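You operate a simulated robot arm through the tools that you are given. There is no shell and no other tool. Be economical: measure what you need, move in short steps, check, and stop when the job is done.

Carry out the task below with a simulated two-armed robot. There is one attempt and no reset: what you move stays moved.

TASK
Put the box of plugs on the front of the fitting bench. Take the roll on the top board of the stock shelf and put it away in the inside of the parts dish. Put the gold spacer on top of the white box of tags. Take the lock pin and put it on top of the green box of washers. Take the blue folded rag from the top of the roll bench and put it on the gland plate there. Put the 20 setting gauge from the top board of the stock shelf on the top of the setter's cart and the 30 setting gauge on the top of the coil rack. Fetch the coarse pad and set it on the top of the entry table. Put two of the shims from the open top of the forming bed on the wide ledge of the entry bed. Put the white roller sleeve on the open top of the forming bed away on the deck of the uncoiler. Take the yellow hex key and leave it on the top of the roll bench. The order is free. Set down upright: box of plugs, coarse pad.

Only the result counts: the job must be done as asked and must still hold three seconds after the hand-in. Knocking over, shifting, dropping, spilling or breaking anything else fails it.

THE ROBOT
Two 6-joint arms with two-finger parallel grippers on one trunk, on a base that drives. Base frame: it is fixed to the floor where the robot stands at the start and does not move with it; the origin is under the middle of the robot, x ahead of it, y to its left, z up. Units: m, rad, N and s.
The left shoulder is at the start at [0.05, 0.17, 1.11], the right one opposite. With the tool pointing down near the work surface each hand reaches from about 0.5 to 0.96 m from the robot's upright axis, wherever it stands, measured 20 degrees to its own side. Places, roughly: box of tags [-11, -0.75, 0.75]; box of washers [-11.25, -2.75, 1]; coarse pad [0.75, -0.5, 1]; deck of the uncoiler (20x32 cm) [-0.62, 1.88, 0.76]; folded rag [-11, -2.5, 0.75]; front of the fitting bench [-1.1, 4.3, 0.9]; gland plate [-11.5, -3, 0.75]; gold spacer [-11.75, -2.5, 0.75]; inside of the parts dish (15x20 cm) [-3.48, 1.36, 0.62]; lock pin (4x3x11 cm) [-11.4, -2.6, 0.9]; roll [0.75, -0.25, 1.25]; setting gauge [0.75, -0.5, 1.25]; shim [-10.75, -1, 0.75]; top of the coil rack [-0.2, 1.8, 0.8]; top of the entry table (60x20 cm) [-1.98, 1.88, 0.8]; top of the roll bench [-11.5, -2.9, 0.8]; top of the setter's cart [-3.6, 1.4, 0.6]; white roller sleeve (4x4x5 cm) [-10.8, -0.8, 0.7]; wide ledge of the ENTRY bed (121x20 cm) [-13.22, -0.4, 0.7]; yellow hex key [-11.25, -1, 0.75]. Payload 1.57 kg a hand.
Tool frame (each hand has its own): the origin (TCP) lies between the finger pads and is the grasp point; the fingertips stand 0.03 m ahead of it; z points along the fingers, y is the line along which they close. Largest opening 0.08 m; finger width 0.017, thickness 0.012; the body of the gripper, 0.04 by 0.082 m, starts 0.08 m behind the TCP.
Orientation is told as [roll, pitch, yaw] about the base's x, y, z axes, in that order, counted from this pose: with the fingers straight down and closing along the base's y, the tool's x points along the base's -x, its y along +y and its z along -z.

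THE INTERFACE
- The arms move only by the tool jog_arm. It takes "left_motion", "right_motion" or both (then of equal length, played together; a hand with none holds still); each is a list of rows, each an object of numbers (a shift or turn left out is 0, a gripper value left out holds the last): "dx", "dy", "dz": the shift along the base's x, y, z in m; "rx", "ry", "rz": the turn, a rotation vector about the base's x, y, z in rad; "fingers": the closure, from 0 (fully open) to 1 (shut). In form: [{"dx": .., "dy": .., "dz": .., "rx": .., "ry": .., "rz": .., "fingers": ..}, ...]. A call has 1 to 12 rows; each row shifts and turns the commanded pose from where the row before left it. Each row takes 0.2 s and may step no farther than 0.05 m and 0.15 rad from the row before; otherwise, or with a gripper value out of range, the whole call is refused. Where a pose cannot be reached the arm comes as near as it can. A force on the tool above 40 N (or 10 N above the force at the start of the call, whichever is more), or a blocked arm, ends the call early, and 0.2 s more pass. The fingers move at their own pace (about 0.045 m/s each) and stop on an object; they squeeze with about 41 N. The grip force told is the motor's: it shows also when the fingers shut on nothing. Time passes only in rows, and 0.2 s behind the last, so rows that do not move let the fingers close. The reply holds the time, the measured pose of the TCP, the force on the tool along the base axes, the opening and the grip force, in the units named above and with some noise, with the torque about the TCP (base axes, N m) and any sound that the robot's microphone picked up.
- Cameras (640 x 400 px; columns grow to the right, rows downward): "scene" is now at [0.0333, -0.0347, 1.6851]; the picture's right is [-0.41, -0.91, 0.00], its down [-0.63, 0.29, -0.72] and it looks along [0.65, -0.30, -0.70] (base axes); focal length 272 px, centre (320, 200). "left" rides on the left gripper at [0.072, 0.007, -0.122] in its tool frame; the picture's right is [-0.09, 1.00, 0.00], its down [-0.84, -0.08, -0.54] and it looks along [-0.54, -0.05, 0.84] (tool axes); focal length 238 px, centre (320, 200). "right" rides on the right gripper at [0.072, -0.007, -0.122] in its tool frame; the picture's right is [0.09, 1.00, 0.00], its down [-0.84, 0.08, -0.54] and it looks along [-0.54, 0.05, 0.84] (tool axes); focal length 238 px, centre (320, 200). There is no depth. A picture from a camera that has moved, and an enlarged one, comes with that camera's place and axes in the base frame and with its lens.
- camera(camera): a new picture of that camera. No time passes.
- raise_lower(by): slides the trunk up (or, below 0, down) by that many m; the arms and the scene camera ride with it, the base frame stays. It gives what a move gives, with no picture.
- roll_base(legs): drives the robot by 1 to 6 legs, each [ahead, left, turn to the left] in m, m and rad, along the robot's own axes; the way and the turn of a leg run together, so that a leg with both is an arc; at most 1.5 m and 3.142 rad a leg. The arms and the cameras ride along, it lands a little off, and it stops where it bumps. It gives what a move gives.
- pan_tilt(pan, tilt): turns the head with the scene camera to pan (to the left, within 1.501 rad either way) and tilt (down, from -0.506 to 1.204), counted from straight ahead of the robot. It gives what a move gives.
- zoom(camera, box): a new picture of the part [left, top, right, bottom] of that camera's present view, enlarged. No time passes.
- hand_in(): hands the job in; it is judged then, once.

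Go step by step. Nothing tells you exact positions but the pictures and the camera data: compare them with the known pose of the tool, close in by small moves and look again before you grip or let go. The budget is 567 turns and 370 pictures, counting those below and the enlarged ones. Unless the task says otherwise, let go and move clear before handing in, and close with one line.

The tools are called after "Call:" as a command line: name --argument value ..., lists and objects as JSON in quotes. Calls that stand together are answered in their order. jog_arm: Moves the arms, as the interface text tells. Its arguments: {"type":"object","properties":{"left_motion":{"type":"array"},"right_motion":{"type":"array"}},"required":[]} The other tools are called the same way: raise_lower (by) slides the trunk up or down; roll_base (legs) drives the base; pan_tilt (pan, tilt) turns the head that bears the scene camera; camera (camera) takes a picture; zoom (camera, box) takes an enlarged picture of a part of a camera's view; hand_in () hands the job in.

At the start:

```text
clock: 0.0
left_tcp_pos: [0.3891, -0.0551, 0.9997]
left_tool_rot: [0.0, 0.002, 0.001]
left_contact_force: [0.4, 0.0, 0.1]
left_ft_torque: [0.02, -0.01, 0.0]
left_gripper_width: 0.0799
left_grasp_force: 0.1
right_tcp_pos: [0.4301, -0.4939, 0.9996]
right_tool_rot: [0.001, -0.001, 0.0]
right_contact_force: [0.0, 0.1, 0.4]
right_ft_torque: [-0.01, -0.01, 0.0]
right_gripper_width: 0.08
right_grasp_force: 0.0
trunk travel left (down, up): [-0.725, 0.245]
robot x, y, heading: [-0.0, -0.0003, 0.001]
head pan, tilt: [-0.424, 0.77]
```

scene: 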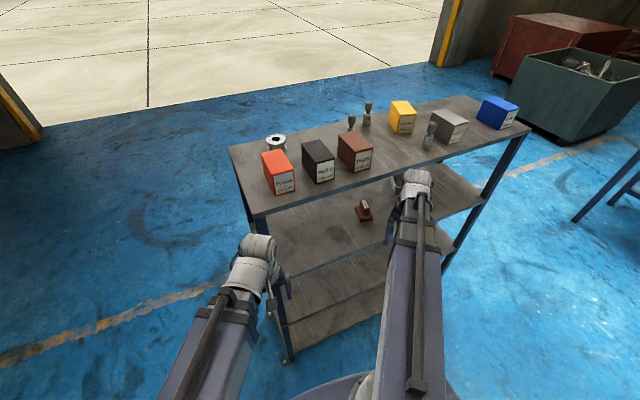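
right: 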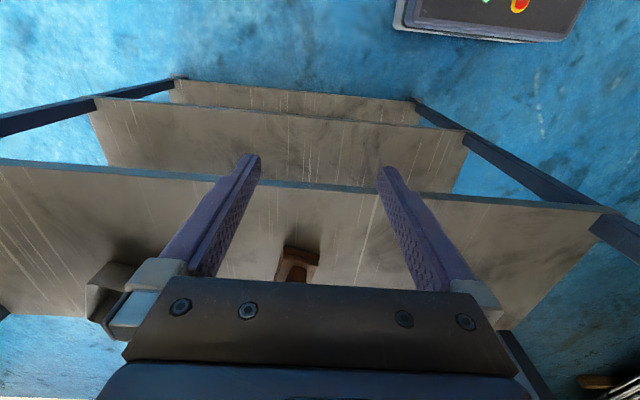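
left: 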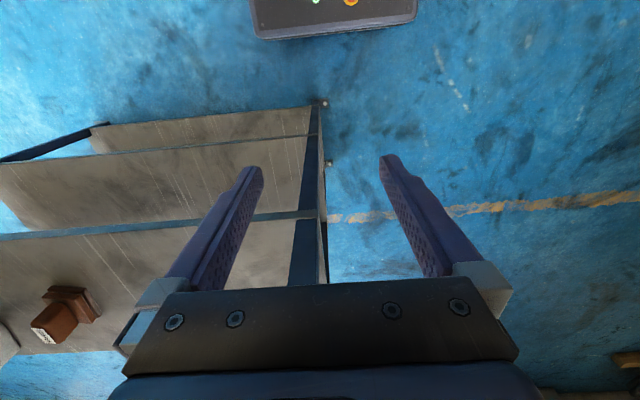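

I see the stock shelf with boxes and gauges on its top board and the coarse pad on a lower board. I zoom in for identification.

Call:
zoom --camera "scene" --box '[220, 80, 380, 230]'

Call:
zoom --camera "scene" --box '[330, 80, 530, 230]'

```text
2.67 times, centred on (300, 155) of scene
camera zoom: at [0.0333, -0.0347, 1.6851], right [-0.41, -0.91, 0.0], down [-0.63, 0.29, -0.72], along [0.65, -0.3, -0.7], focal length 725 px, centre (373, 320)
```

zoom: 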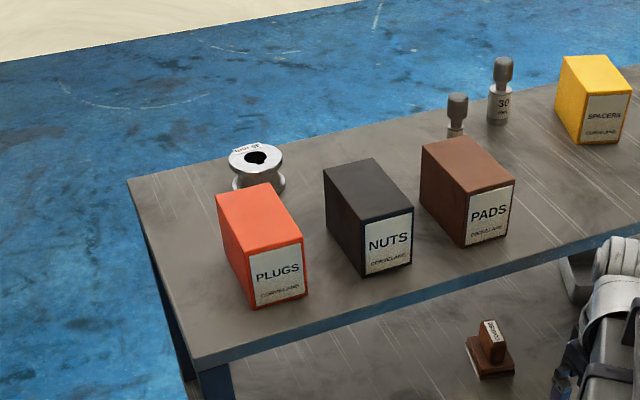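

```text
2.67 times, centred on (430, 155) of scene
camera zoom: at [0.0333, -0.0347, 1.6851], right [-0.41, -0.91, 0.0], down [-0.63, 0.29, -0.72], along [0.65, -0.3, -0.7], focal length 725 px, centre (27, 320)
```

zoom: 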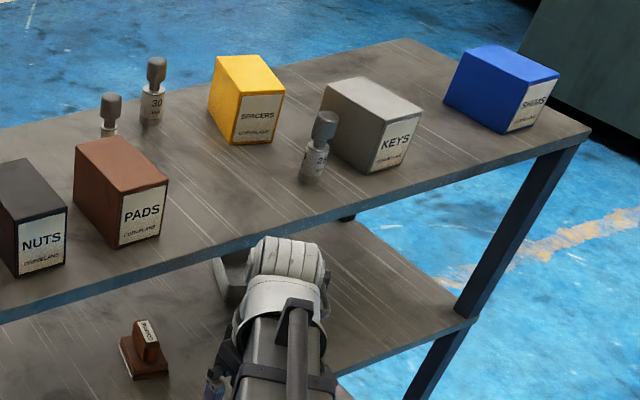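

Call:
pan_tilt --pan 1.5 --tilt 0.35

Call:
camera --camera "scene"

Call:
pan_tilt --pan -0.6 --tilt 1.0

Call:
camera --camera "scene"

```text
clock: 1.9
left_tcp_pos: [0.3893, -0.0553, 1.0005]
left_tool_rot: [0.004, 0.001, 0.0]
left_contact_force: [0.4, 0.3, 0.0]
left_ft_torque: [0.01, -0.01, -0.02]
left_gripper_width: 0.0802
left_grasp_force: 0.1
right_tcp_pos: [0.4307, -0.4921, 0.9988]
right_tool_rot: [-0.002, 0.002, 0.0]
right_contact_force: [0.5, 0.2, 0.9]
right_ft_torque: [0.01, -0.03, 0.03]
right_gripper_width: 0.08
right_grasp_force: 0.0
trunk travel left (down, up): [-0.725, 0.245]
robot x, y, heading: [0.0005, -0.0026, -0.001]
head pan, tilt: [1.499, 0.351]
```

```text
364 pictures are left
camera scene: at [-0.0348, 0.0919, 1.7223], right [1.0, -0.07, 0.0], down [-0.02, -0.34, -0.94], along [0.07, 0.94, -0.34], focal length 272 px, centre (320, 200)
```

scene: 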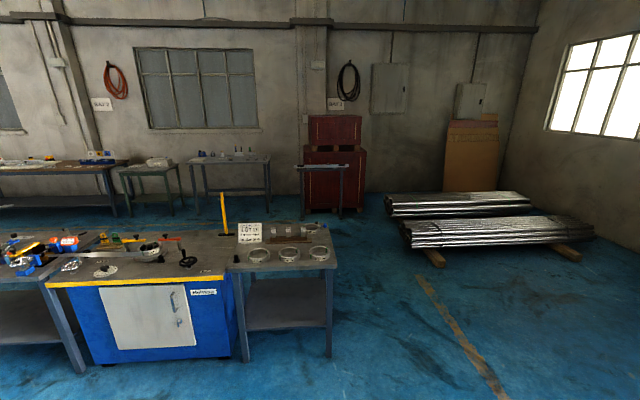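

```text
clock: 3.9
left_tcp_pos: [0.3891, -0.0535, 1.0002]
left_tool_rot: [0.001, 0.002, 0.0]
left_contact_force: [-1.3, -0.4, -0.3]
left_ft_torque: [-0.02, 0.01, 0.01]
left_gripper_width: 0.08
left_grasp_force: 0.2
right_tcp_pos: [0.4319, -0.4926, 0.9997]
right_tool_rot: [0.001, 0.001, 0.001]
right_contact_force: [0.4, -0.2, 0.6]
right_ft_torque: [0.0, 0.0, 0.01]
right_gripper_width: 0.0804
right_grasp_force: 0.1
trunk travel left (down, up): [-0.725, 0.245]
robot x, y, heading: [0.0008, -0.0015, -0.002]
head pan, tilt: [-0.6, 1.0]
```

```text
363 pictures are left
camera scene: at [0.016, -0.0403, 1.6675], right [-0.56, -0.83, 0.0], down [-0.69, 0.47, -0.54], along [0.45, -0.3, -0.84], focal length 272 px, centre (320, 200)
```

scene: 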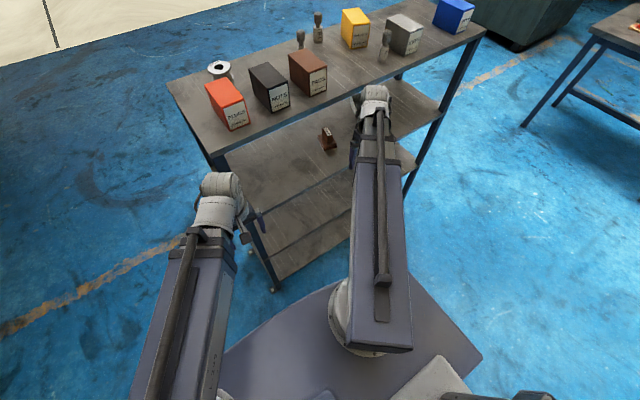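

Call:
raise_lower --by 0.24

Call:
jog_arm --left_motion '[{"dz": 0.05}, {"dz": 0.05}, {"dz": 0.04}]' --right_motion '[{"dz": 0.05}, {"dz": 0.05}, {"dz": 0.04}]'

Call:
camera --camera "left"

Call:
camera --camera "right"

Call:
camera --camera "scene"

```text
clock: 6.4
left_tcp_pos: [0.3898, -0.0543, 1.2403]
left_tool_rot: [0.001, 0.002, 0.0]
left_contact_force: [-0.1, -0.3, -1.2]
left_ft_torque: [0.02, 0.01, 0.02]
left_gripper_width: 0.0798
left_grasp_force: 0.0
right_tcp_pos: [0.431, -0.493, 1.2399]
right_tool_rot: [-0.001, 0.0, 0.0]
right_contact_force: [-0.9, 0.4, -1.0]
right_ft_torque: [-0.03, -0.02, -0.03]
right_gripper_width: 0.08
right_grasp_force: 0.0
trunk travel left (down, up): [-0.965, 0.005]
robot x, y, heading: [-0.0012, -0.0036, -0.002]
head pan, tilt: [-0.6, 1.0]
```

```text
clock: 7.2
left_tcp_pos: [0.3898, -0.0546, 1.2405]
left_tool_rot: [0.001, 0.001, 0.0]
left_contact_force: [-0.3, -0.6, 0.3]
left_ft_torque: [-0.03, -0.04, 0.01]
left_gripper_width: 0.0798
left_grasp_force: 0.0
left hand out of reach, approached as far as the arm can: row 1, 2, 3
right_tcp_pos: [0.4316, -0.493, 1.2393]
right_tool_rot: [-0.001, 0.001, 0.001]
right_contact_force: [0.2, 0.6, 0.1]
right_ft_torque: [0.0, -0.02, -0.01]
right_gripper_width: 0.0801
right_grasp_force: 0.0
right hand out of reach, approached as far as the arm can: row 1, 2, 3
trunk travel left (down, up): [-0.965, 0.005]
robot x, y, heading: [-0.0033, -0.0014, -0.004]
head pan, tilt: [-0.6, 1.0]
```

```text
362 pictures are left
camera left: at [0.3174, -0.0485, 1.3629], right [0.09, 1.0, 0.0], down [0.84, -0.08, 0.54], along [0.54, -0.05, -0.84], focal length 238 px, centre (320, 200)
```

left: 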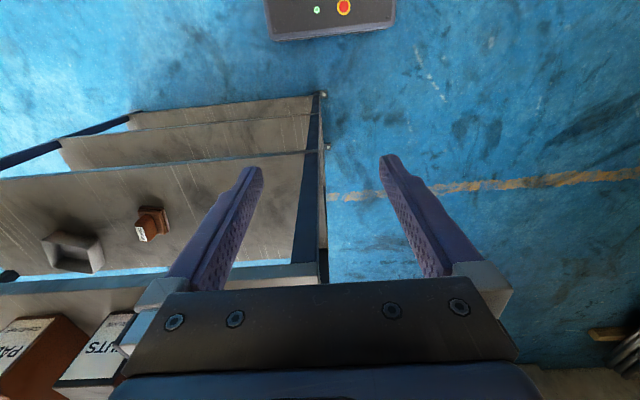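

```text
361 pictures are left
camera right: at [0.3606, -0.5004, 1.3623], right [-0.09, 1.0, 0.0], down [0.84, 0.08, 0.54], along [0.54, 0.05, -0.84], focal length 238 px, centre (320, 200)
```

right: 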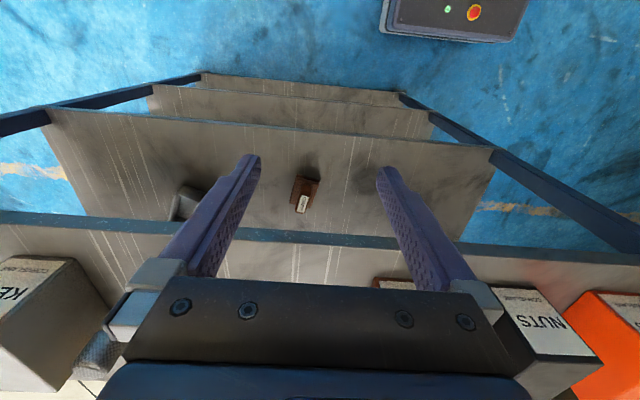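

```text
360 pictures are left
camera scene: at [0.016, -0.0403, 1.9075], right [-0.56, -0.83, 0.0], down [-0.69, 0.48, -0.54], along [0.45, -0.31, -0.84], focal length 272 px, centre (320, 200)
```

scene: 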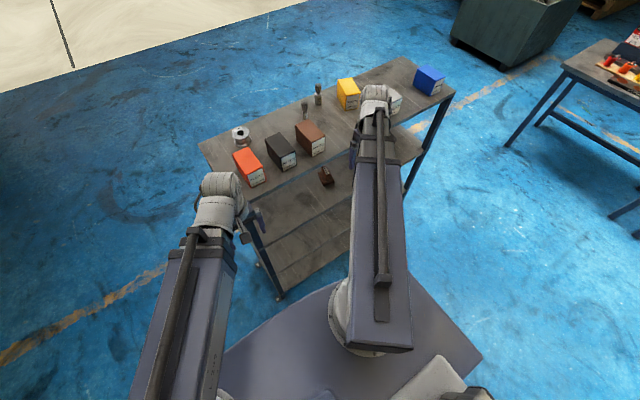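

Straight up is blocked by near-reach limits. I back the base off and extend the arms upward/forward.

Call:
roll_base --legs '[[-0.3, 0, 0]]'

Call:
jog_arm --left_motion '[{"dx": 0.04, "dz": 0.02}, {"dx": 0.04, "dz": 0.02}, {"dx": 0.04, "dz": 0.02}, {"dx": 0.04, "dz": 0.02}, {"dx": 0.04, "dz": 0.02}]' --right_motion '[{"dx": 0.04, "dz": 0.02}, {"dx": 0.04, "dz": 0.02}, {"dx": 0.04, "dz": 0.02}, {"dx": 0.04, "dz": 0.02}, {"dx": 0.04, "dz": 0.02}]'

```text
clock: 9.2
left_tcp_pos: [0.0871, -0.054, 1.2405]
left_tool_rot: [0.002, 0.0, 0.004]
left_contact_force: [0.0, 0.5, 1.5]
left_ft_torque: [0.0, 0.0, 0.01]
left_gripper_width: 0.0801
left_grasp_force: 0.0
right_tcp_pos: [0.132, -0.4908, 1.2396]
right_tool_rot: [0.0, 0.001, 0.005]
right_contact_force: [-0.5, -0.4, 0.7]
right_ft_torque: [0.02, 0.0, -0.03]
right_gripper_width: 0.0799
right_grasp_force: 0.0
trunk travel left (down, up): [-0.965, 0.005]
robot x, y, heading: [-0.2984, -0.0008, 0.006]
head pan, tilt: [-0.6, 1.0]
```

```text
clock: 10.4
left_tcp_pos: [0.2879, -0.0558, 1.2391]
left_tool_rot: [0.001, 0.005, 0.004]
left_contact_force: [0.6, 0.8, 0.4]
left_ft_torque: [0.0, 0.02, 0.0]
left_gripper_width: 0.0799
left_grasp_force: 0.0
left hand out of reach, approached as far as the arm can: row 1, 2, 3, 4, 5
right_tcp_pos: [0.3342, -0.4932, 1.2389]
right_tool_rot: [0.002, 0.004, 0.005]
right_contact_force: [-0.2, -0.3, 0.2]
right_ft_torque: [-0.01, 0.02, -0.02]
right_gripper_width: 0.08
right_grasp_force: 0.1
right hand out of reach, approached as far as the arm can: row 1, 2, 3, 4, 5
trunk travel left (down, up): [-0.965, 0.005]
robot x, y, heading: [-0.3009, 0.0034, 0.003]
head pan, tilt: [-0.6, 1.0]
```

Call:
jog_arm --left_motion '[{"ry": -0.15}, {"ry": -0.15}, {"ry": -0.15}, {"ry": -0.15}, {"ry": -0.15}, {"dz": 0.04}, {"dz": 0.04}, {"dz": 0.04}]'

```text
clock: 12.2
left_tcp_pos: [0.2884, -0.0536, 1.299]
left_tool_rot: [-0.003, -0.749, 0.006]
left_contact_force: [0.1, 0.4, 0.3]
left_ft_torque: [0.01, 0.0, 0.01]
left_gripper_width: 0.0797
left_grasp_force: 0.1
left hand out of reach, approached as far as the arm can: row 2, 3, 4, 5, 6, 7, 8
right_tcp_pos: [0.3311, -0.4927, 1.2398]
right_tool_rot: [0.001, 0.001, 0.006]
right_contact_force: [0.3, 0.3, -0.6]
right_ft_torque: [-0.03, -0.01, -0.01]
right_gripper_width: 0.0801
right_grasp_force: 0.1
trunk travel left (down, up): [-0.965, 0.005]
robot x, y, heading: [-0.3023, -0.0013, 0.003]
head pan, tilt: [-0.6, 1.0]
```

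Call:
pan_tilt --pan -0.4 --tilt 0.6

Call:
zoom --camera "scene" --box '[290, 130, 450, 230]'

Call:
camera --camera "scene"

Call:
camera --camera "left"

```text
clock: 13.1
left_tcp_pos: [0.2889, -0.0538, 1.2985]
left_tool_rot: [-0.005, -0.748, 0.006]
left_contact_force: [-0.8, -0.4, -0.7]
left_ft_torque: [-0.01, 0.01, -0.02]
left_gripper_width: 0.0802
left_grasp_force: 0.0
right_tcp_pos: [0.3316, -0.4933, 1.2407]
right_tool_rot: [0.0, 0.001, 0.005]
right_contact_force: [0.0, 0.3, -0.1]
right_ft_torque: [0.01, 0.02, -0.05]
right_gripper_width: 0.0799
right_grasp_force: 0.1
trunk travel left (down, up): [-0.965, 0.005]
robot x, y, heading: [-0.3047, -0.0011, 0.002]
head pan, tilt: [-0.4, 0.6]
```

```text
4.00 times, centred on (370, 180) of scene
camera zoom: at [-0.2619, -0.0359, 1.9394], right [-0.39, -0.92, 0.0], down [-0.52, 0.22, -0.82], along [0.76, -0.32, -0.57], focal length 1088 px, centre (120, 280)
```

zoom: 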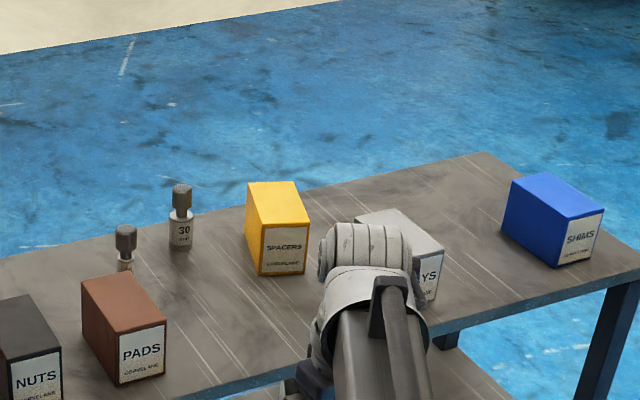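

```text
358 pictures are left
camera scene: at [-0.2619, -0.0359, 1.9394], right [-0.39, -0.92, 0.0], down [-0.52, 0.22, -0.82], along [0.76, -0.32, -0.57], focal length 272 px, centre (320, 200)
```

scene: 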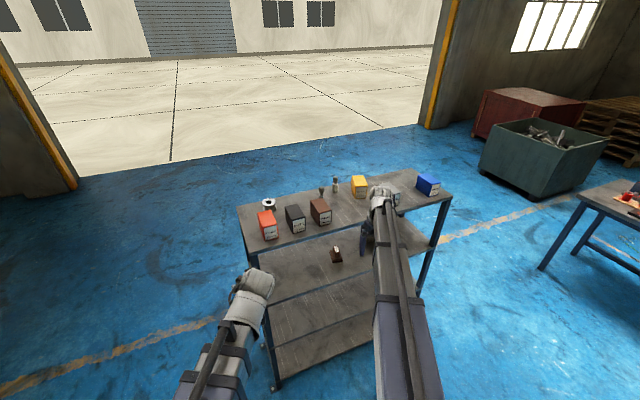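

```text
357 pictures are left
camera left: at [0.1518, -0.048, 1.34], right [0.06, 1.0, 0.06], down [0.24, -0.07, 0.97], along [0.97, -0.05, -0.25], focal length 238 px, centre (320, 200)
```

left: 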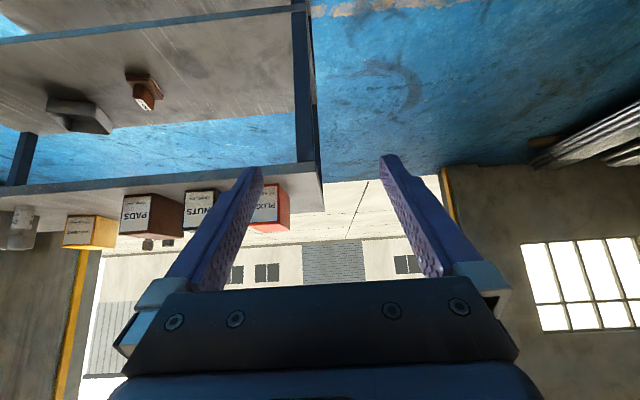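

Call:
jog_arm --right_motion '[{"dx": -0.04, "dy": -0.02}, {"dx": -0.04, "dy": -0.02}, {"dx": -0.04, "dy": -0.02}, {"dx": -0.04, "dy": -0.02}, {"dx": -0.04, "dy": -0.02}, {"dy": -0.04}, {"dy": -0.04}]'

Call:
zoom --camera "scene" --box '[310, 160, 430, 235]'

```text
clock: 14.7
left_tcp_pos: [0.2887, -0.055, 1.2983]
left_tool_rot: [-0.004, -0.747, 0.007]
left_contact_force: [-0.1, -0.3, -0.8]
left_ft_torque: [0.04, -0.02, 0.02]
left_gripper_width: 0.0799
left_grasp_force: 0.0
right_tcp_pos: [0.132, -0.6741, 1.2395]
right_tool_rot: [-0.001, 0.0, 0.005]
right_contact_force: [0.3, -0.4, -0.3]
right_ft_torque: [-0.01, -0.01, 0.01]
right_gripper_width: 0.0801
right_grasp_force: 0.1
trunk travel left (down, up): [-0.965, 0.005]
robot x, y, heading: [-0.3, 0.0009, 0.004]
head pan, tilt: [-0.4, 0.6]
```

```text
5.33 times, centred on (370, 198) of scene
camera zoom: at [-0.2621, -0.0369, 1.9395], right [-0.39, -0.92, 0.0], down [-0.52, 0.22, -0.82], along [0.76, -0.32, -0.57], focal length 1450 px, centre (53, 213)
```

zoom: 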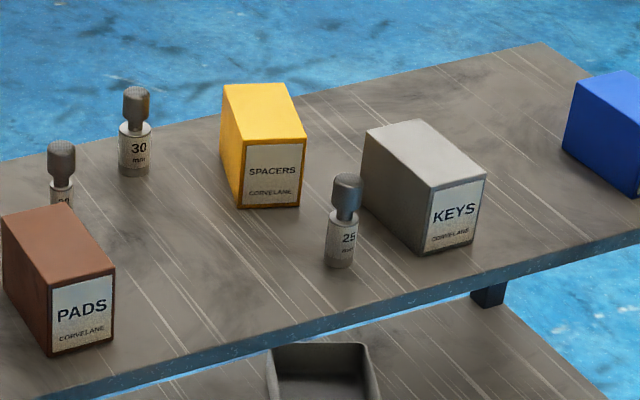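

The "20" is the gauge behind PADS, "30" is behind to the right, and "25" stays. I move the base right to line up the left hand with PLUGS and the right hand with gauge 30.

Call:
roll_base --legs '[[0.12, -0.36, 0]]'

Call:
jog_arm --left_motion '[{"ry": -0.15, "dz": 0.02, "dy": 0.05}, {"dz": 0.02, "dy": 0.05}, {"dy": 0.05}, {"dy": 0.05}, {"dy": 0.04}]' --right_motion '[{"ry": -0.15, "dy": 0.05}, {"ry": -0.15, "dy": 0.05}, {"ry": -0.15, "dy": 0.05}, {"ry": -0.15, "dy": 0.05}, {"ry": -0.15, "dy": 0.05}]'

Call:
camera --camera "left"

Call:
camera --camera "scene"

```text
clock: 17.1
left_tcp_pos: [0.4072, -0.4123, 1.2983]
left_tool_rot: [-0.001, -0.748, 0.003]
left_contact_force: [-0.1, 0.0, -0.2]
left_ft_torque: [0.0, 0.02, 0.0]
left_gripper_width: 0.08
left_grasp_force: 0.0
right_tcp_pos: [0.2489, -1.0299, 1.2391]
right_tool_rot: [0.0, 0.001, 0.003]
right_contact_force: [0.5, -0.1, -0.6]
right_ft_torque: [-0.02, -0.04, 0.0]
right_gripper_width: 0.0801
right_grasp_force: 0.0
trunk travel left (down, up): [-0.965, 0.005]
robot x, y, heading: [-0.1815, -0.3584, 0.001]
head pan, tilt: [-0.4, 0.6]
```

```text
refused: row 1 steps farther than a row can; nothing moved
```

```text
355 pictures are left
camera left: at [0.271, -0.4062, 1.34], right [0.07, 1.0, 0.06], down [0.24, -0.08, 0.97], along [0.97, -0.05, -0.25], focal length 238 px, centre (320, 200)
```

left: 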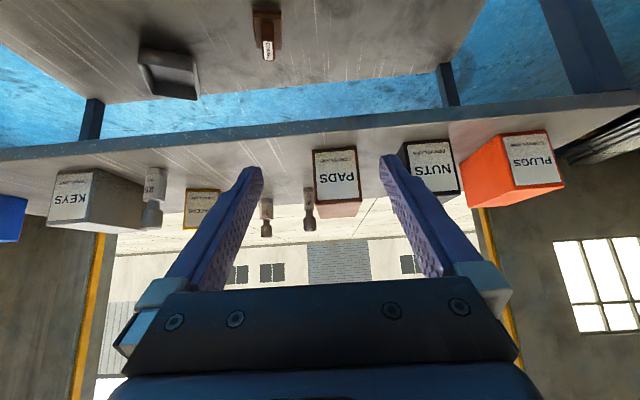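

```text
354 pictures are left
camera scene: at [-0.1425, -0.3937, 1.9395], right [-0.39, -0.92, 0.0], down [-0.52, 0.22, -0.82], along [0.76, -0.32, -0.57], focal length 272 px, centre (320, 200)
```

scene: 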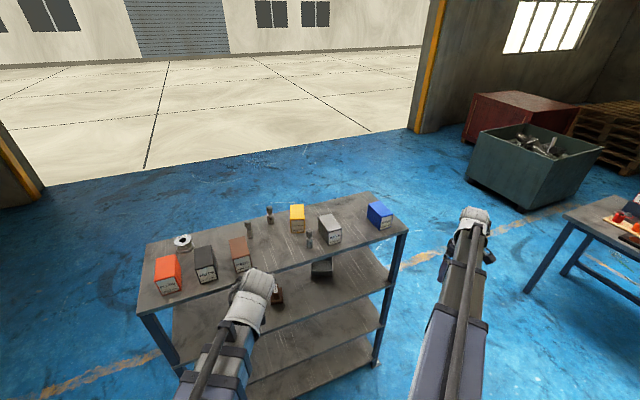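

Call:
jog_arm --left_motion '[{"ry": -0.15, "dz": 0.02, "dy": 0.04}, {"dz": 0.02, "dy": 0.04}, {"dy": 0.04}, {"dy": 0.04}, {"dy": 0.04}, {"dy": 0.04}]' --right_motion '[{"ry": -0.15, "dy": 0.05}, {"ry": -0.15, "dy": 0.05}, {"ry": -0.15, "dy": 0.05}, {"ry": -0.15, "dy": 0.05}, {"ry": -0.15, "dy": 0.05}, {"ry": -0.15, "dy": 0.05}]'

Call:
camera --camera "left"

```text
clock: 18.5
left_tcp_pos: [0.447, -0.1803, 1.3226]
left_tool_rot: [-0.008, -0.896, 0.007]
left_contact_force: [0.0, 0.4, -0.4]
left_ft_torque: [-0.02, -0.01, -0.01]
left_gripper_width: 0.0802
left_grasp_force: 0.1
left hand out of reach, approached as far as the arm can: row 1, 2, 3, 4, 5
right_tcp_pos: [0.3307, -0.8116, 1.3231]
right_tool_rot: [-0.005, -0.9, 0.004]
right_contact_force: [0.3, -0.3, 0.3]
right_ft_torque: [0.0, 0.03, 0.02]
right_gripper_width: 0.0799
right_grasp_force: 0.0
right hand out of reach, approached as far as the arm can: row 2, 3, 4, 5, 6
trunk travel left (down, up): [-0.965, 0.005]
robot x, y, heading: [-0.1835, -0.3551, 0.001]
head pan, tilt: [-0.4, 0.6]
```

```text
353 pictures are left
camera left: at [0.3055, -0.1733, 1.3434], right [0.06, 1.0, 0.07], down [0.1, -0.07, 0.99], along [0.99, -0.05, -0.1], focal length 238 px, centre (320, 200)
```

left: 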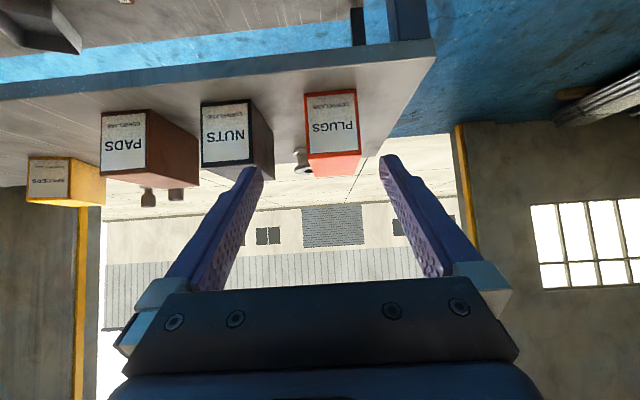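

Call:
jog_arm --left_motion '[{"dy": 0.007}, {"dx": 0.03, "dz": -0.01}, {"dx": 0.03, "dz": -0.016}, {"dx": 0.03, "dz": -0.016}, {"dx": 0.025, "dz": -0.015}, {"dx": 0.02, "dz": -0.013}]'

Call:
camera --camera "left"

Call:
camera --camera "scene"

```text
clock: 19.9
left_tcp_pos: [0.5783, -0.1747, 1.3217]
left_tool_rot: [-0.004, -0.897, 0.005]
left_contact_force: [-0.1, 0.6, 0.9]
left_ft_torque: [0.01, 0.0, -0.01]
left_gripper_width: 0.0801
left_grasp_force: 0.1
left hand out of reach, approached as far as the arm can: row 2, 3, 4, 5, 6
right_tcp_pos: [0.3312, -0.8124, 1.3222]
right_tool_rot: [-0.004, -0.899, 0.003]
right_contact_force: [0.3, -0.7, -1.1]
right_ft_torque: [0.0, -0.03, 0.01]
right_gripper_width: 0.0799
right_grasp_force: 0.1
trunk travel left (down, up): [-0.965, 0.005]
robot x, y, heading: [-0.1816, -0.3567, 0.007]
head pan, tilt: [-0.4, 0.6]
```

```text
352 pictures are left
camera left: at [0.4374, -0.1681, 1.3433], right [0.06, 1.0, 0.07], down [0.1, -0.07, 0.99], along [0.99, -0.05, -0.1], focal length 238 px, centre (320, 200)
```

left: 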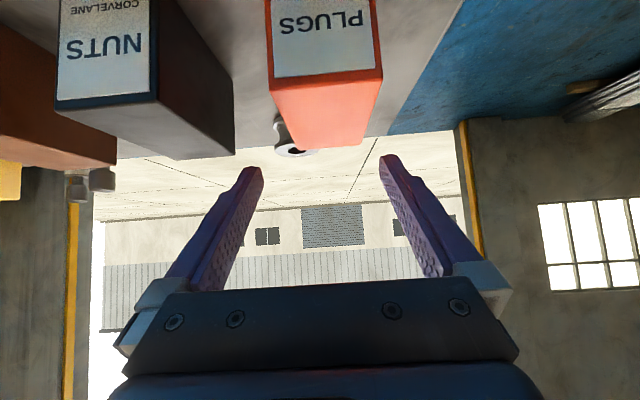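

```text
351 pictures are left
camera scene: at [-0.1424, -0.3923, 1.9395], right [-0.39, -0.92, 0.0], down [-0.52, 0.22, -0.82], along [0.76, -0.32, -0.57], focal length 272 px, centre (320, 200)
```

scene: 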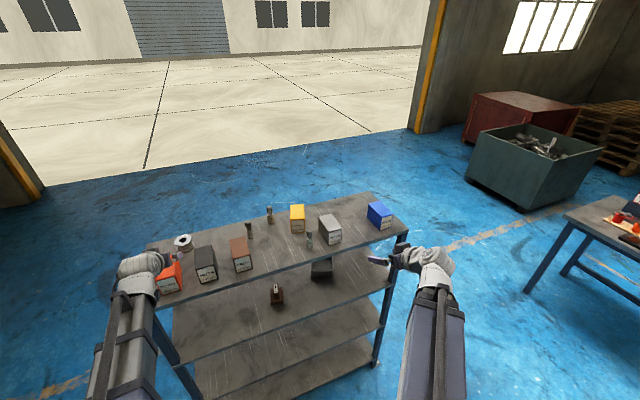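

Call:
jog_arm --right_motion '[{"dz": -0.03}, {"dz": -0.03}]'

```text
clock: 20.5
left_tcp_pos: [0.5771, -0.1748, 1.3232]
left_tool_rot: [-0.004, -0.899, 0.005]
left_contact_force: [0.7, 0.0, 0.1]
left_ft_torque: [-0.02, 0.0, 0.03]
left_gripper_width: 0.0801
left_grasp_force: 0.1
right_tcp_pos: [0.3311, -0.8129, 1.3229]
right_tool_rot: [-0.004, -0.898, 0.005]
right_contact_force: [0.5, 0.0, -1.1]
right_ft_torque: [-0.03, 0.02, 0.0]
right_gripper_width: 0.0801
right_grasp_force: 0.0
right hand out of reach, approached as far as the arm can: row 1, 2
trunk travel left (down, up): [-0.965, 0.005]
robot x, y, heading: [-0.1843, -0.3565, 0.001]
head pan, tilt: [-0.4, 0.6]
```

Call:
jog_arm --right_motion '[{"dz": -0.03}, {"dz": -0.03}, {"dz": -0.03}, {"dz": -0.03}, {"dz": -0.03}]'

```text
clock: 21.7
left_tcp_pos: [0.5772, -0.1755, 1.323]
left_tool_rot: [-0.003, -0.896, 0.005]
left_contact_force: [0.5, -0.4, 0.0]
left_ft_torque: [-0.04, -0.01, -0.02]
left_gripper_width: 0.0798
left_grasp_force: 0.0
right_tcp_pos: [0.3303, -0.8134, 1.3225]
right_tool_rot: [-0.004, -0.899, 0.004]
right_contact_force: [-0.4, 0.2, -0.9]
right_ft_torque: [-0.02, -0.02, -0.01]
right_gripper_width: 0.08
right_grasp_force: 0.0
right hand out of reach, approached as far as the arm can: row 1, 2, 3, 4, 5
trunk travel left (down, up): [-0.965, 0.005]
robot x, y, heading: [-0.184, -0.3582, 0.001]
head pan, tilt: [-0.4, 0.6]
```

The arm heights appear to be fixed by the trunk, so I use the trunk for vertical moves. I lower onto PLUGS.

Call:
raise_lower --by -0.07

Call:
camera --camera "left"

```text
clock: 22.8
left_tcp_pos: [0.5781, -0.1745, 1.2532]
left_tool_rot: [-0.003, -0.896, 0.005]
left_contact_force: [-0.1, -0.3, 0.3]
left_ft_torque: [0.0, 0.0, 0.01]
left_gripper_width: 0.0799
left_grasp_force: 0.0
right_tcp_pos: [0.331, -0.8134, 1.2525]
right_tool_rot: [-0.004, -0.898, 0.006]
right_contact_force: [0.1, -0.2, 0.9]
right_ft_torque: [0.01, 0.01, -0.04]
right_gripper_width: 0.0798
right_grasp_force: 0.1
trunk travel left (down, up): [-0.895, 0.075]
robot x, y, heading: [-0.1827, -0.3579, 0.004]
head pan, tilt: [-0.4, 0.6]
```

```text
350 pictures are left
camera left: at [0.4367, -0.1683, 1.2736], right [0.06, 1.0, 0.07], down [0.1, -0.07, 0.99], along [0.99, -0.05, -0.1], focal length 238 px, centre (320, 200)
```

left: 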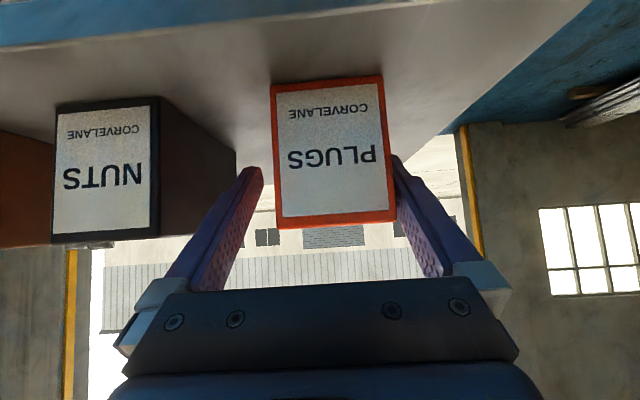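

Call:
jog_arm --left_motion '[{"dy": 0.006}, {"fingers": 1}, {}, {}, {}, {}]'

```text
clock: 24.2
left_tcp_pos: [0.5771, -0.1685, 1.2521]
left_tool_rot: [-0.003, -0.898, 0.005]
left_contact_force: [-0.9, 0.4, 0.7]
left_ft_torque: [0.09, -0.02, -0.04]
left_gripper_width: 0.0575
left_grasp_force: 41.0
right_tcp_pos: [0.3308, -0.8129, 1.2524]
right_tool_rot: [-0.002, -0.9, 0.003]
right_contact_force: [-0.3, -0.1, -0.7]
right_ft_torque: [0.01, 0.02, 0.0]
right_gripper_width: 0.0797
right_grasp_force: 0.0
trunk travel left (down, up): [-0.895, 0.075]
robot x, y, heading: [-0.1829, -0.3591, 0.006]
head pan, tilt: [-0.4, 0.6]
```

Call:
raise_lower --by 0.07

Call:
jog_arm --left_motion '[{"dx": -0.04}, {"dx": -0.04}, {"dx": -0.04}, {"dx": -0.04}, {"dx": -0.04}, {"dx": -0.04}]' --right_motion '[{"dy": 0.045, "fingers": 0.3}, {"dy": 0.045}, {"dy": 0.045}, {"dy": 0.045}, {"dy": 0.045}, {"dy": 0.04}]'

Call:
camera --camera "right"

Call:
camera --camera "scene"

```text
clock: 25.2
left_tcp_pos: [0.5781, -0.1698, 1.3235]
left_tool_rot: [-0.002, -0.898, 0.006]
left_contact_force: [0.4, -0.2, -1.9]
left_ft_torque: [0.0, 0.03, -0.01]
left_gripper_width: 0.0574
left_grasp_force: 40.7
right_tcp_pos: [0.331, -0.8129, 1.323]
right_tool_rot: [-0.003, -0.899, 0.006]
right_contact_force: [-0.6, 0.3, -0.2]
right_ft_torque: [0.0, 0.04, 0.03]
right_gripper_width: 0.08
right_grasp_force: 0.0
trunk travel left (down, up): [-0.965, 0.005]
robot x, y, heading: [-0.1801, -0.3546, 0.004]
head pan, tilt: [-0.4, 0.6]
```

```text
clock: 26.6
left_tcp_pos: [0.4475, -0.1683, 1.3226]
left_tool_rot: [-0.005, -0.897, 0.005]
left_contact_force: [-0.5, 0.4, -1.0]
left_ft_torque: [0.0, 0.04, 0.01]
left_gripper_width: 0.0574
left_grasp_force: 40.8
left hand out of reach, approached as far as the arm can: row 4, 5, 6
right_tcp_pos: [0.4387, -0.606, 1.3221]
right_tool_rot: [-0.001, -0.895, 0.004]
right_contact_force: [-0.1, -0.3, -0.5]
right_ft_torque: [-0.02, 0.01, 0.0]
right_gripper_width: 0.0559
right_grasp_force: 0.0
right hand out of reach, approached as far as the arm can: row 1, 2, 3, 4, 5, 6
trunk travel left (down, up): [-0.965, 0.005]
robot x, y, heading: [-0.1844, -0.3572, -0.003]
head pan, tilt: [-0.4, 0.6]
```

```text
349 pictures are left
camera right: at [0.2999, -0.6141, 1.343], right [-0.06, 1.0, -0.07], down [0.1, 0.08, 0.99], along [0.99, 0.05, -0.1], focal length 238 px, centre (320, 200)
```

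right: 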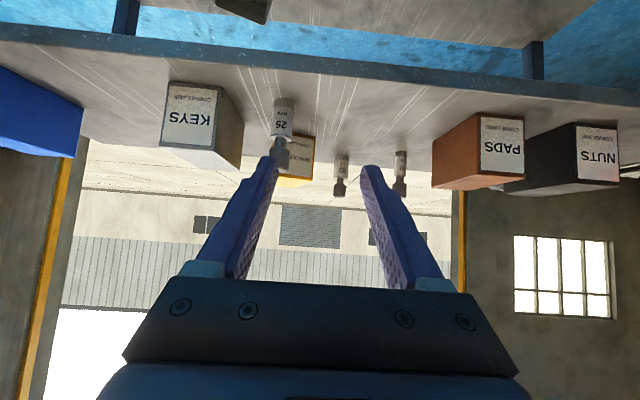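

```text
348 pictures are left
camera scene: at [-0.1428, -0.3916, 1.9395], right [-0.39, -0.92, 0.0], down [-0.52, 0.22, -0.83], along [0.76, -0.32, -0.56], focal length 272 px, centre (320, 200)
```

scene: 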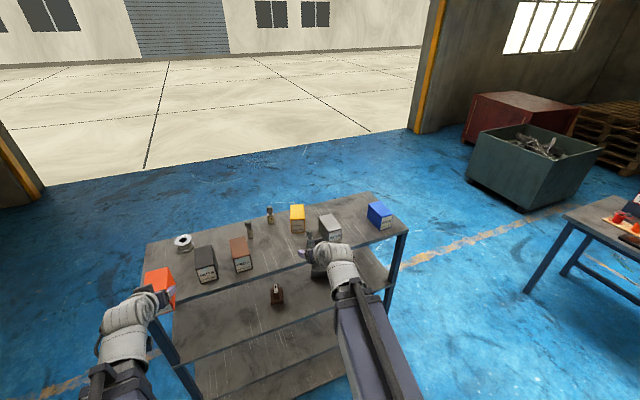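

Call:
jog_arm --left_motion '[{"dy": 0.04}, {"dy": 0.04}, {"dy": 0.04}, {"dy": 0.03}, {}, {}, {}, {}]' --right_motion '[{"dy": 0.028, "dx": 0.03}, {"dy": 0.028, "dx": 0.03}, {"dx": 0.045}, {"dx": 0.045}, {"dx": 0.045}, {"dx": 0.045}, {"dx": 0.045}, {"dx": 0.02}]'

Call:
camera --camera "right"

Call:
zoom --camera "scene" --box '[60, 160, 380, 360]'

```text
clock: 28.4
left_tcp_pos: [0.4479, -0.019, 1.3227]
left_tool_rot: [-0.003, -0.897, 0.006]
left_contact_force: [-0.1, -0.2, -0.2]
left_ft_torque: [0.02, -0.02, 0.0]
left_gripper_width: 0.0575
left_grasp_force: 40.8
right_tcp_pos: [0.7434, -0.553, 1.3237]
right_tool_rot: [-0.004, -0.898, 0.005]
right_contact_force: [-0.5, -0.1, -0.2]
right_ft_torque: [-0.02, -0.02, 0.03]
right_gripper_width: 0.0557
right_grasp_force: 0.1
trunk travel left (down, up): [-0.965, 0.005]
robot x, y, heading: [-0.1846, -0.3564, 0.001]
head pan, tilt: [-0.4, 0.6]
```

```text
347 pictures are left
camera right: at [0.6035, -0.5609, 1.3429], right [-0.06, 1.0, -0.07], down [0.1, 0.08, 0.99], along [0.99, 0.05, -0.1], focal length 238 px, centre (320, 200)
```

right: 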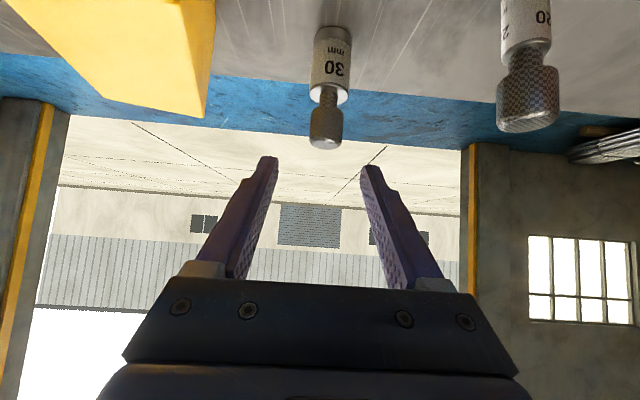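

```text
2.00 times, centred on (220, 260) of scene
camera zoom: at [-0.1425, -0.3924, 1.9395], right [-0.39, -0.92, 0.0], down [-0.52, 0.22, -0.82], along [0.76, -0.32, -0.57], focal length 544 px, centre (520, 80)
```

zoom: 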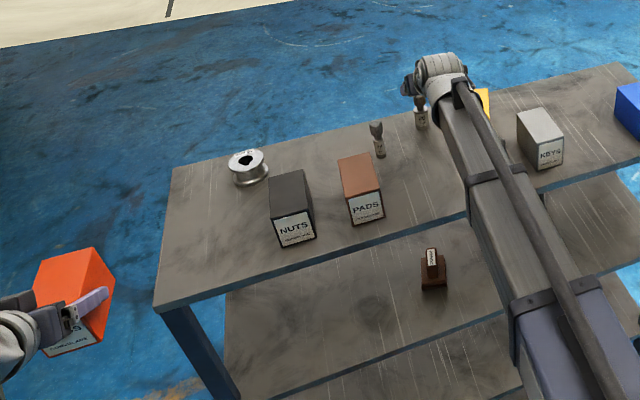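

Call:
jog_arm --right_motion '[{"dx": 0.017}]'

Call:
raise_lower --by -0.083

Call:
camera --camera "right"

```text
clock: 28.9
left_tcp_pos: [0.4464, -0.018, 1.3222]
left_tool_rot: [-0.003, -0.898, 0.005]
left_contact_force: [0.4, -0.6, -2.0]
left_ft_torque: [-0.03, 0.07, -0.02]
left_gripper_width: 0.0575
left_grasp_force: 41.2
right_tcp_pos: [0.7612, -0.5531, 1.3216]
right_tool_rot: [-0.004, -0.897, 0.003]
right_contact_force: [0.0, 0.3, 0.2]
right_ft_torque: [0.0, -0.01, -0.01]
right_gripper_width: 0.0559
right_grasp_force: 0.0
trunk travel left (down, up): [-0.965, 0.005]
robot x, y, heading: [-0.1843, -0.3555, 0.001]
head pan, tilt: [-0.4, 0.6]
```

```text
clock: 30.0
left_tcp_pos: [0.4473, -0.0196, 1.24]
left_tool_rot: [-0.004, -0.899, 0.003]
left_contact_force: [-0.4, 0.4, -2.2]
left_ft_torque: [0.0, 0.0, -0.02]
left_gripper_width: 0.0574
left_grasp_force: 40.9
right_tcp_pos: [0.7602, -0.5523, 1.2403]
right_tool_rot: [-0.005, -0.898, 0.004]
right_contact_force: [0.0, 0.3, 0.7]
right_ft_torque: [0.03, -0.01, -0.01]
right_gripper_width: 0.056
right_grasp_force: 0.0
trunk travel left (down, up): [-0.882, 0.088]
robot x, y, heading: [-0.1843, -0.3597, 0.0]
head pan, tilt: [-0.4, 0.6]
```

```text
345 pictures are left
camera right: at [0.6202, -0.5605, 1.2601], right [-0.06, 1.0, -0.07], down [0.1, 0.08, 0.99], along [0.99, 0.05, -0.1], focal length 238 px, centre (320, 200)
```

right: 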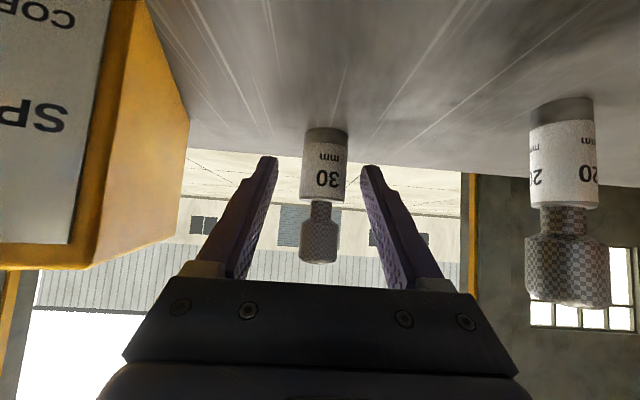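

Gauge 30 sits between the fingers; closing and lifting.

Call:
jog_arm --right_motion '[{"fingers": 1}, {}, {}, {}, {}]'

Call:
raise_lower --by 0.083

Call:
camera --camera "right"

```text
clock: 31.2
left_tcp_pos: [0.4465, -0.0178, 1.2394]
left_tool_rot: [-0.004, -0.897, 0.007]
left_contact_force: [0.7, -0.3, -0.7]
left_ft_torque: [0.05, 0.06, 0.01]
left_gripper_width: 0.0574
left_grasp_force: 41.0
right_tcp_pos: [0.7589, -0.5523, 1.2398]
right_tool_rot: [-0.005, -0.897, 0.005]
right_contact_force: [-0.4, 0.1, -0.1]
right_ft_torque: [0.03, -0.03, 0.04]
right_gripper_width: 0.0289
right_grasp_force: 39.1
trunk travel left (down, up): [-0.882, 0.088]
robot x, y, heading: [-0.1843, -0.357, 0.002]
head pan, tilt: [-0.4, 0.6]
```

```text
clock: 32.4
left_tcp_pos: [0.4463, -0.02, 1.3217]
left_tool_rot: [-0.003, -0.897, 0.004]
left_contact_force: [0.0, -0.5, -1.3]
left_ft_torque: [-0.04, 0.05, -0.01]
left_gripper_width: 0.0573
left_grasp_force: 41.4
right_tcp_pos: [0.7601, -0.5532, 1.3222]
right_tool_rot: [-0.002, -0.898, 0.007]
right_contact_force: [0.7, -0.4, -1.6]
right_ft_torque: [0.0, 0.02, -0.01]
right_gripper_width: 0.0289
right_grasp_force: 39.0
trunk travel left (down, up): [-0.965, 0.005]
robot x, y, heading: [-0.1853, -0.3571, -0.001]
head pan, tilt: [-0.4, 0.6]
```

```text
344 pictures are left
camera right: at [0.6208, -0.5605, 1.3427], right [-0.06, 1.0, -0.07], down [0.1, 0.08, 0.99], along [0.99, 0.05, -0.1], focal length 238 px, centre (320, 200)
```

right: 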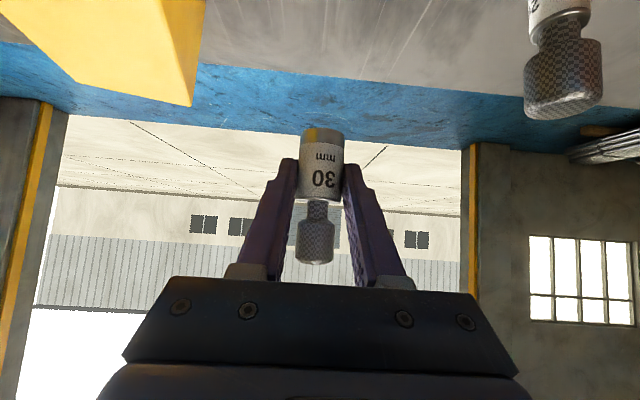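

Call:
jog_arm --right_motion '[{"dx": -0.045}, {"dx": -0.045}, {"dx": -0.045}, {"dx": -0.045}, {"dx": -0.045}, {"dx": -0.045}, {"dx": -0.045}]'

Call:
roll_base --legs '[[-0.3, 0, 0], [0, 0, 1.571]]'

Call:
pan_tilt --pan 0 --tilt 0.45

Call:
camera --camera "scene"

```text
clock: 34.0
left_tcp_pos: [0.4448, -0.0197, 1.3227]
left_tool_rot: [-0.004, -0.899, 0.005]
left_contact_force: [-1.0, -0.3, -1.3]
left_ft_torque: [-0.03, 0.01, -0.02]
left_gripper_width: 0.0577
left_grasp_force: 41.0
right_tcp_pos: [0.4451, -0.5517, 1.3216]
right_tool_rot: [-0.001, -0.897, 0.004]
right_contact_force: [-0.8, -0.7, -1.7]
right_ft_torque: [-0.03, 0.02, -0.01]
right_gripper_width: 0.0287
right_grasp_force: 38.4
trunk travel left (down, up): [-0.965, 0.005]
robot x, y, heading: [-0.1811, -0.3577, 0.001]
head pan, tilt: [-0.4, 0.6]
```

```text
clock: 40.0
left_tcp_pos: [-0.8361, 0.2628, 1.3215]
left_tool_rot: [-0.003, -0.897, 1.598]
left_contact_force: [-0.2, -0.3, -1.7]
left_ft_torque: [-0.07, 0.0, -0.06]
left_gripper_width: 0.0574
left_grasp_force: 41.5
right_tcp_pos: [-0.302, 0.2762, 1.3223]
right_tool_rot: [-0.004, -0.894, 1.596]
right_contact_force: [0.0, 0.7, -1.7]
right_ft_torque: [-0.03, -0.02, 0.02]
right_gripper_width: 0.0287
right_grasp_force: 38.8
trunk travel left (down, up): [-0.965, 0.005]
robot x, y, heading: [-0.4816, -0.361, 1.589]
head pan, tilt: [-0.4, 0.6]
```

```text
clock: 40.8
left_tcp_pos: [-0.8359, 0.2627, 1.3216]
left_tool_rot: [-0.003, -0.898, 1.6]
left_contact_force: [-0.1, -0.2, -1.4]
left_ft_torque: [0.0, 0.02, 0.01]
left_gripper_width: 0.0573
left_grasp_force: 41.4
right_tcp_pos: [-0.3036, 0.2775, 1.3225]
right_tool_rot: [-0.005, -0.894, 1.599]
right_contact_force: [-0.8, -0.4, -1.0]
right_ft_torque: [-0.02, 0.0, 0.01]
right_gripper_width: 0.0292
right_grasp_force: 38.7
trunk travel left (down, up): [-0.965, 0.005]
robot x, y, heading: [-0.4848, -0.3585, 1.597]
head pan, tilt: [0.0, 0.45]
```

```text
343 pictures are left
camera scene: at [-0.486, -0.3069, 1.953], right [1.0, 0.02, 0.0], down [0.01, -0.44, -0.9], along [-0.02, 0.9, -0.44], focal length 272 px, centre (320, 200)
```

scene: 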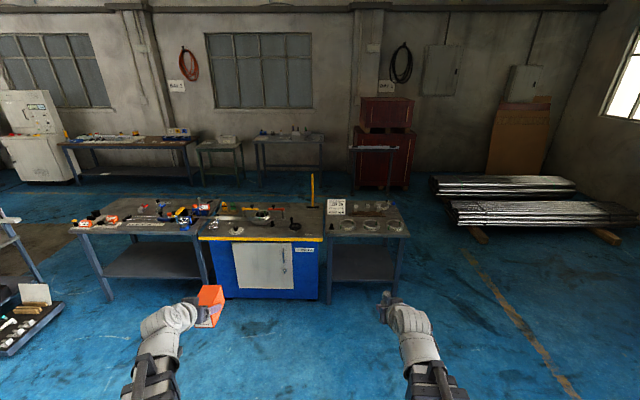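

Call:
roll_base --legs '[[0.85, -0.1, -0.02]]'

Call:
pan_tilt --pan -0.15 --tilt 0.8

Call:
camera --camera "scene"

```text
clock: 45.4
left_tcp_pos: [-0.7605, 1.1258, 1.3221]
left_tool_rot: [-0.005, -0.897, 1.602]
left_contact_force: [-0.2, 0.4, -1.1]
left_ft_torque: [0.0, 0.05, 0.04]
left_gripper_width: 0.0576
left_grasp_force: 40.9
right_tcp_pos: [-0.2283, 1.1398, 1.3216]
right_tool_rot: [-0.004, -0.895, 1.602]
right_contact_force: [-0.1, -0.1, -0.9]
right_ft_torque: [-0.04, -0.02, 0.01]
right_gripper_width: 0.0288
right_grasp_force: 38.6
trunk travel left (down, up): [-0.965, 0.005]
robot x, y, heading: [-0.409, 0.5074, 1.597]
head pan, tilt: [0.0, 0.45]
```

```text
clock: 46.2
left_tcp_pos: [-0.7611, 1.1243, 1.3218]
left_tool_rot: [-0.001, -0.896, 1.603]
left_contact_force: [0.3, 0.7, -1.3]
left_ft_torque: [-0.03, 0.01, 0.0]
left_gripper_width: 0.0575
left_grasp_force: 41.2
right_tcp_pos: [-0.2285, 1.1393, 1.3231]
right_tool_rot: [-0.004, -0.895, 1.603]
right_contact_force: [-0.4, -0.1, -1.2]
right_ft_torque: [0.0, -0.03, 0.01]
right_gripper_width: 0.0287
right_grasp_force: 38.6
trunk travel left (down, up): [-0.965, 0.005]
robot x, y, heading: [-0.4071, 0.5036, 1.603]
head pan, tilt: [-0.15, 0.799]
```

```text
342 pictures are left
camera scene: at [-0.3967, 0.5438, 1.9227], right [0.99, -0.12, 0.0], down [-0.09, -0.71, -0.7], along [0.08, 0.69, -0.72], focal length 272 px, centre (320, 200)
```

scene: 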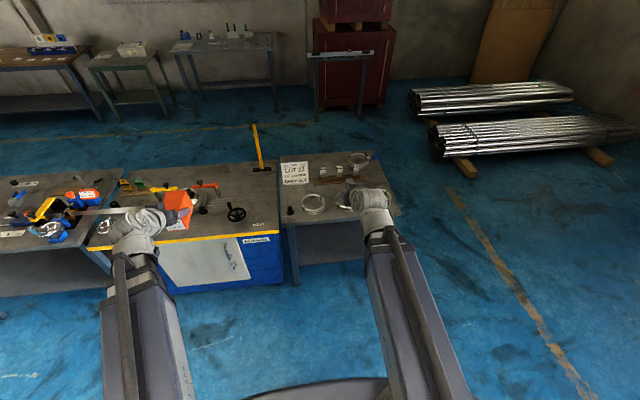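

Call:
jog_arm --right_motion '[{"dx": 0.05}, {"dx": 0.05}, {"dx": 0.05}, {"dx": 0.05}, {"dx": 0.05}]'

Call:
zoom --camera "scene" --box '[250, 120, 450, 245]'

Call:
zoom --camera "scene" --box '[80, 140, 290, 271]'

```text
clock: 47.4
left_tcp_pos: [-0.7601, 1.1259, 1.3227]
left_tool_rot: [-0.005, -0.898, 1.601]
left_contact_force: [-0.4, 0.5, -1.0]
left_ft_torque: [-0.03, 0.03, 0.0]
left_gripper_width: 0.0576
left_grasp_force: 40.9
right_tcp_pos: [0.0194, 1.1376, 1.3235]
right_tool_rot: [-0.002, -0.899, 1.604]
right_contact_force: [0.2, -0.5, -1.3]
right_ft_torque: [-0.03, 0.04, -0.01]
right_gripper_width: 0.0291
right_grasp_force: 39.0
trunk travel left (down, up): [-0.965, 0.005]
robot x, y, heading: [-0.4058, 0.5035, 1.602]
head pan, tilt: [-0.15, 0.799]
```

```text
3.20 times, centred on (350, 182) of scene
camera zoom: at [-0.3951, 0.5442, 1.9226], right [0.99, -0.12, 0.0], down [-0.09, -0.71, -0.7], along [0.08, 0.69, -0.72], focal length 870 px, centre (224, 256)
```

zoom: 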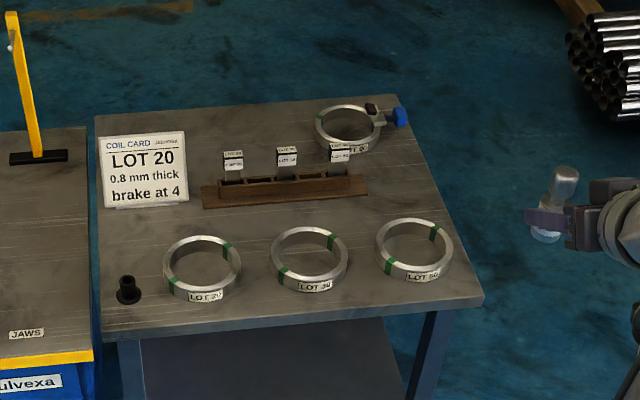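

```text
3.05 times, centred on (185, 206) of scene
camera zoom: at [-0.3951, 0.5442, 1.9226], right [0.99, -0.12, 0.0], down [-0.09, -0.71, -0.7], along [0.08, 0.69, -0.72], focal length 829 px, centre (731, 183)
```

zoom: 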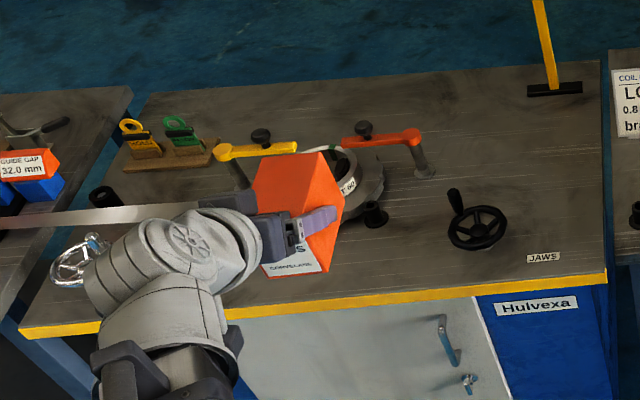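

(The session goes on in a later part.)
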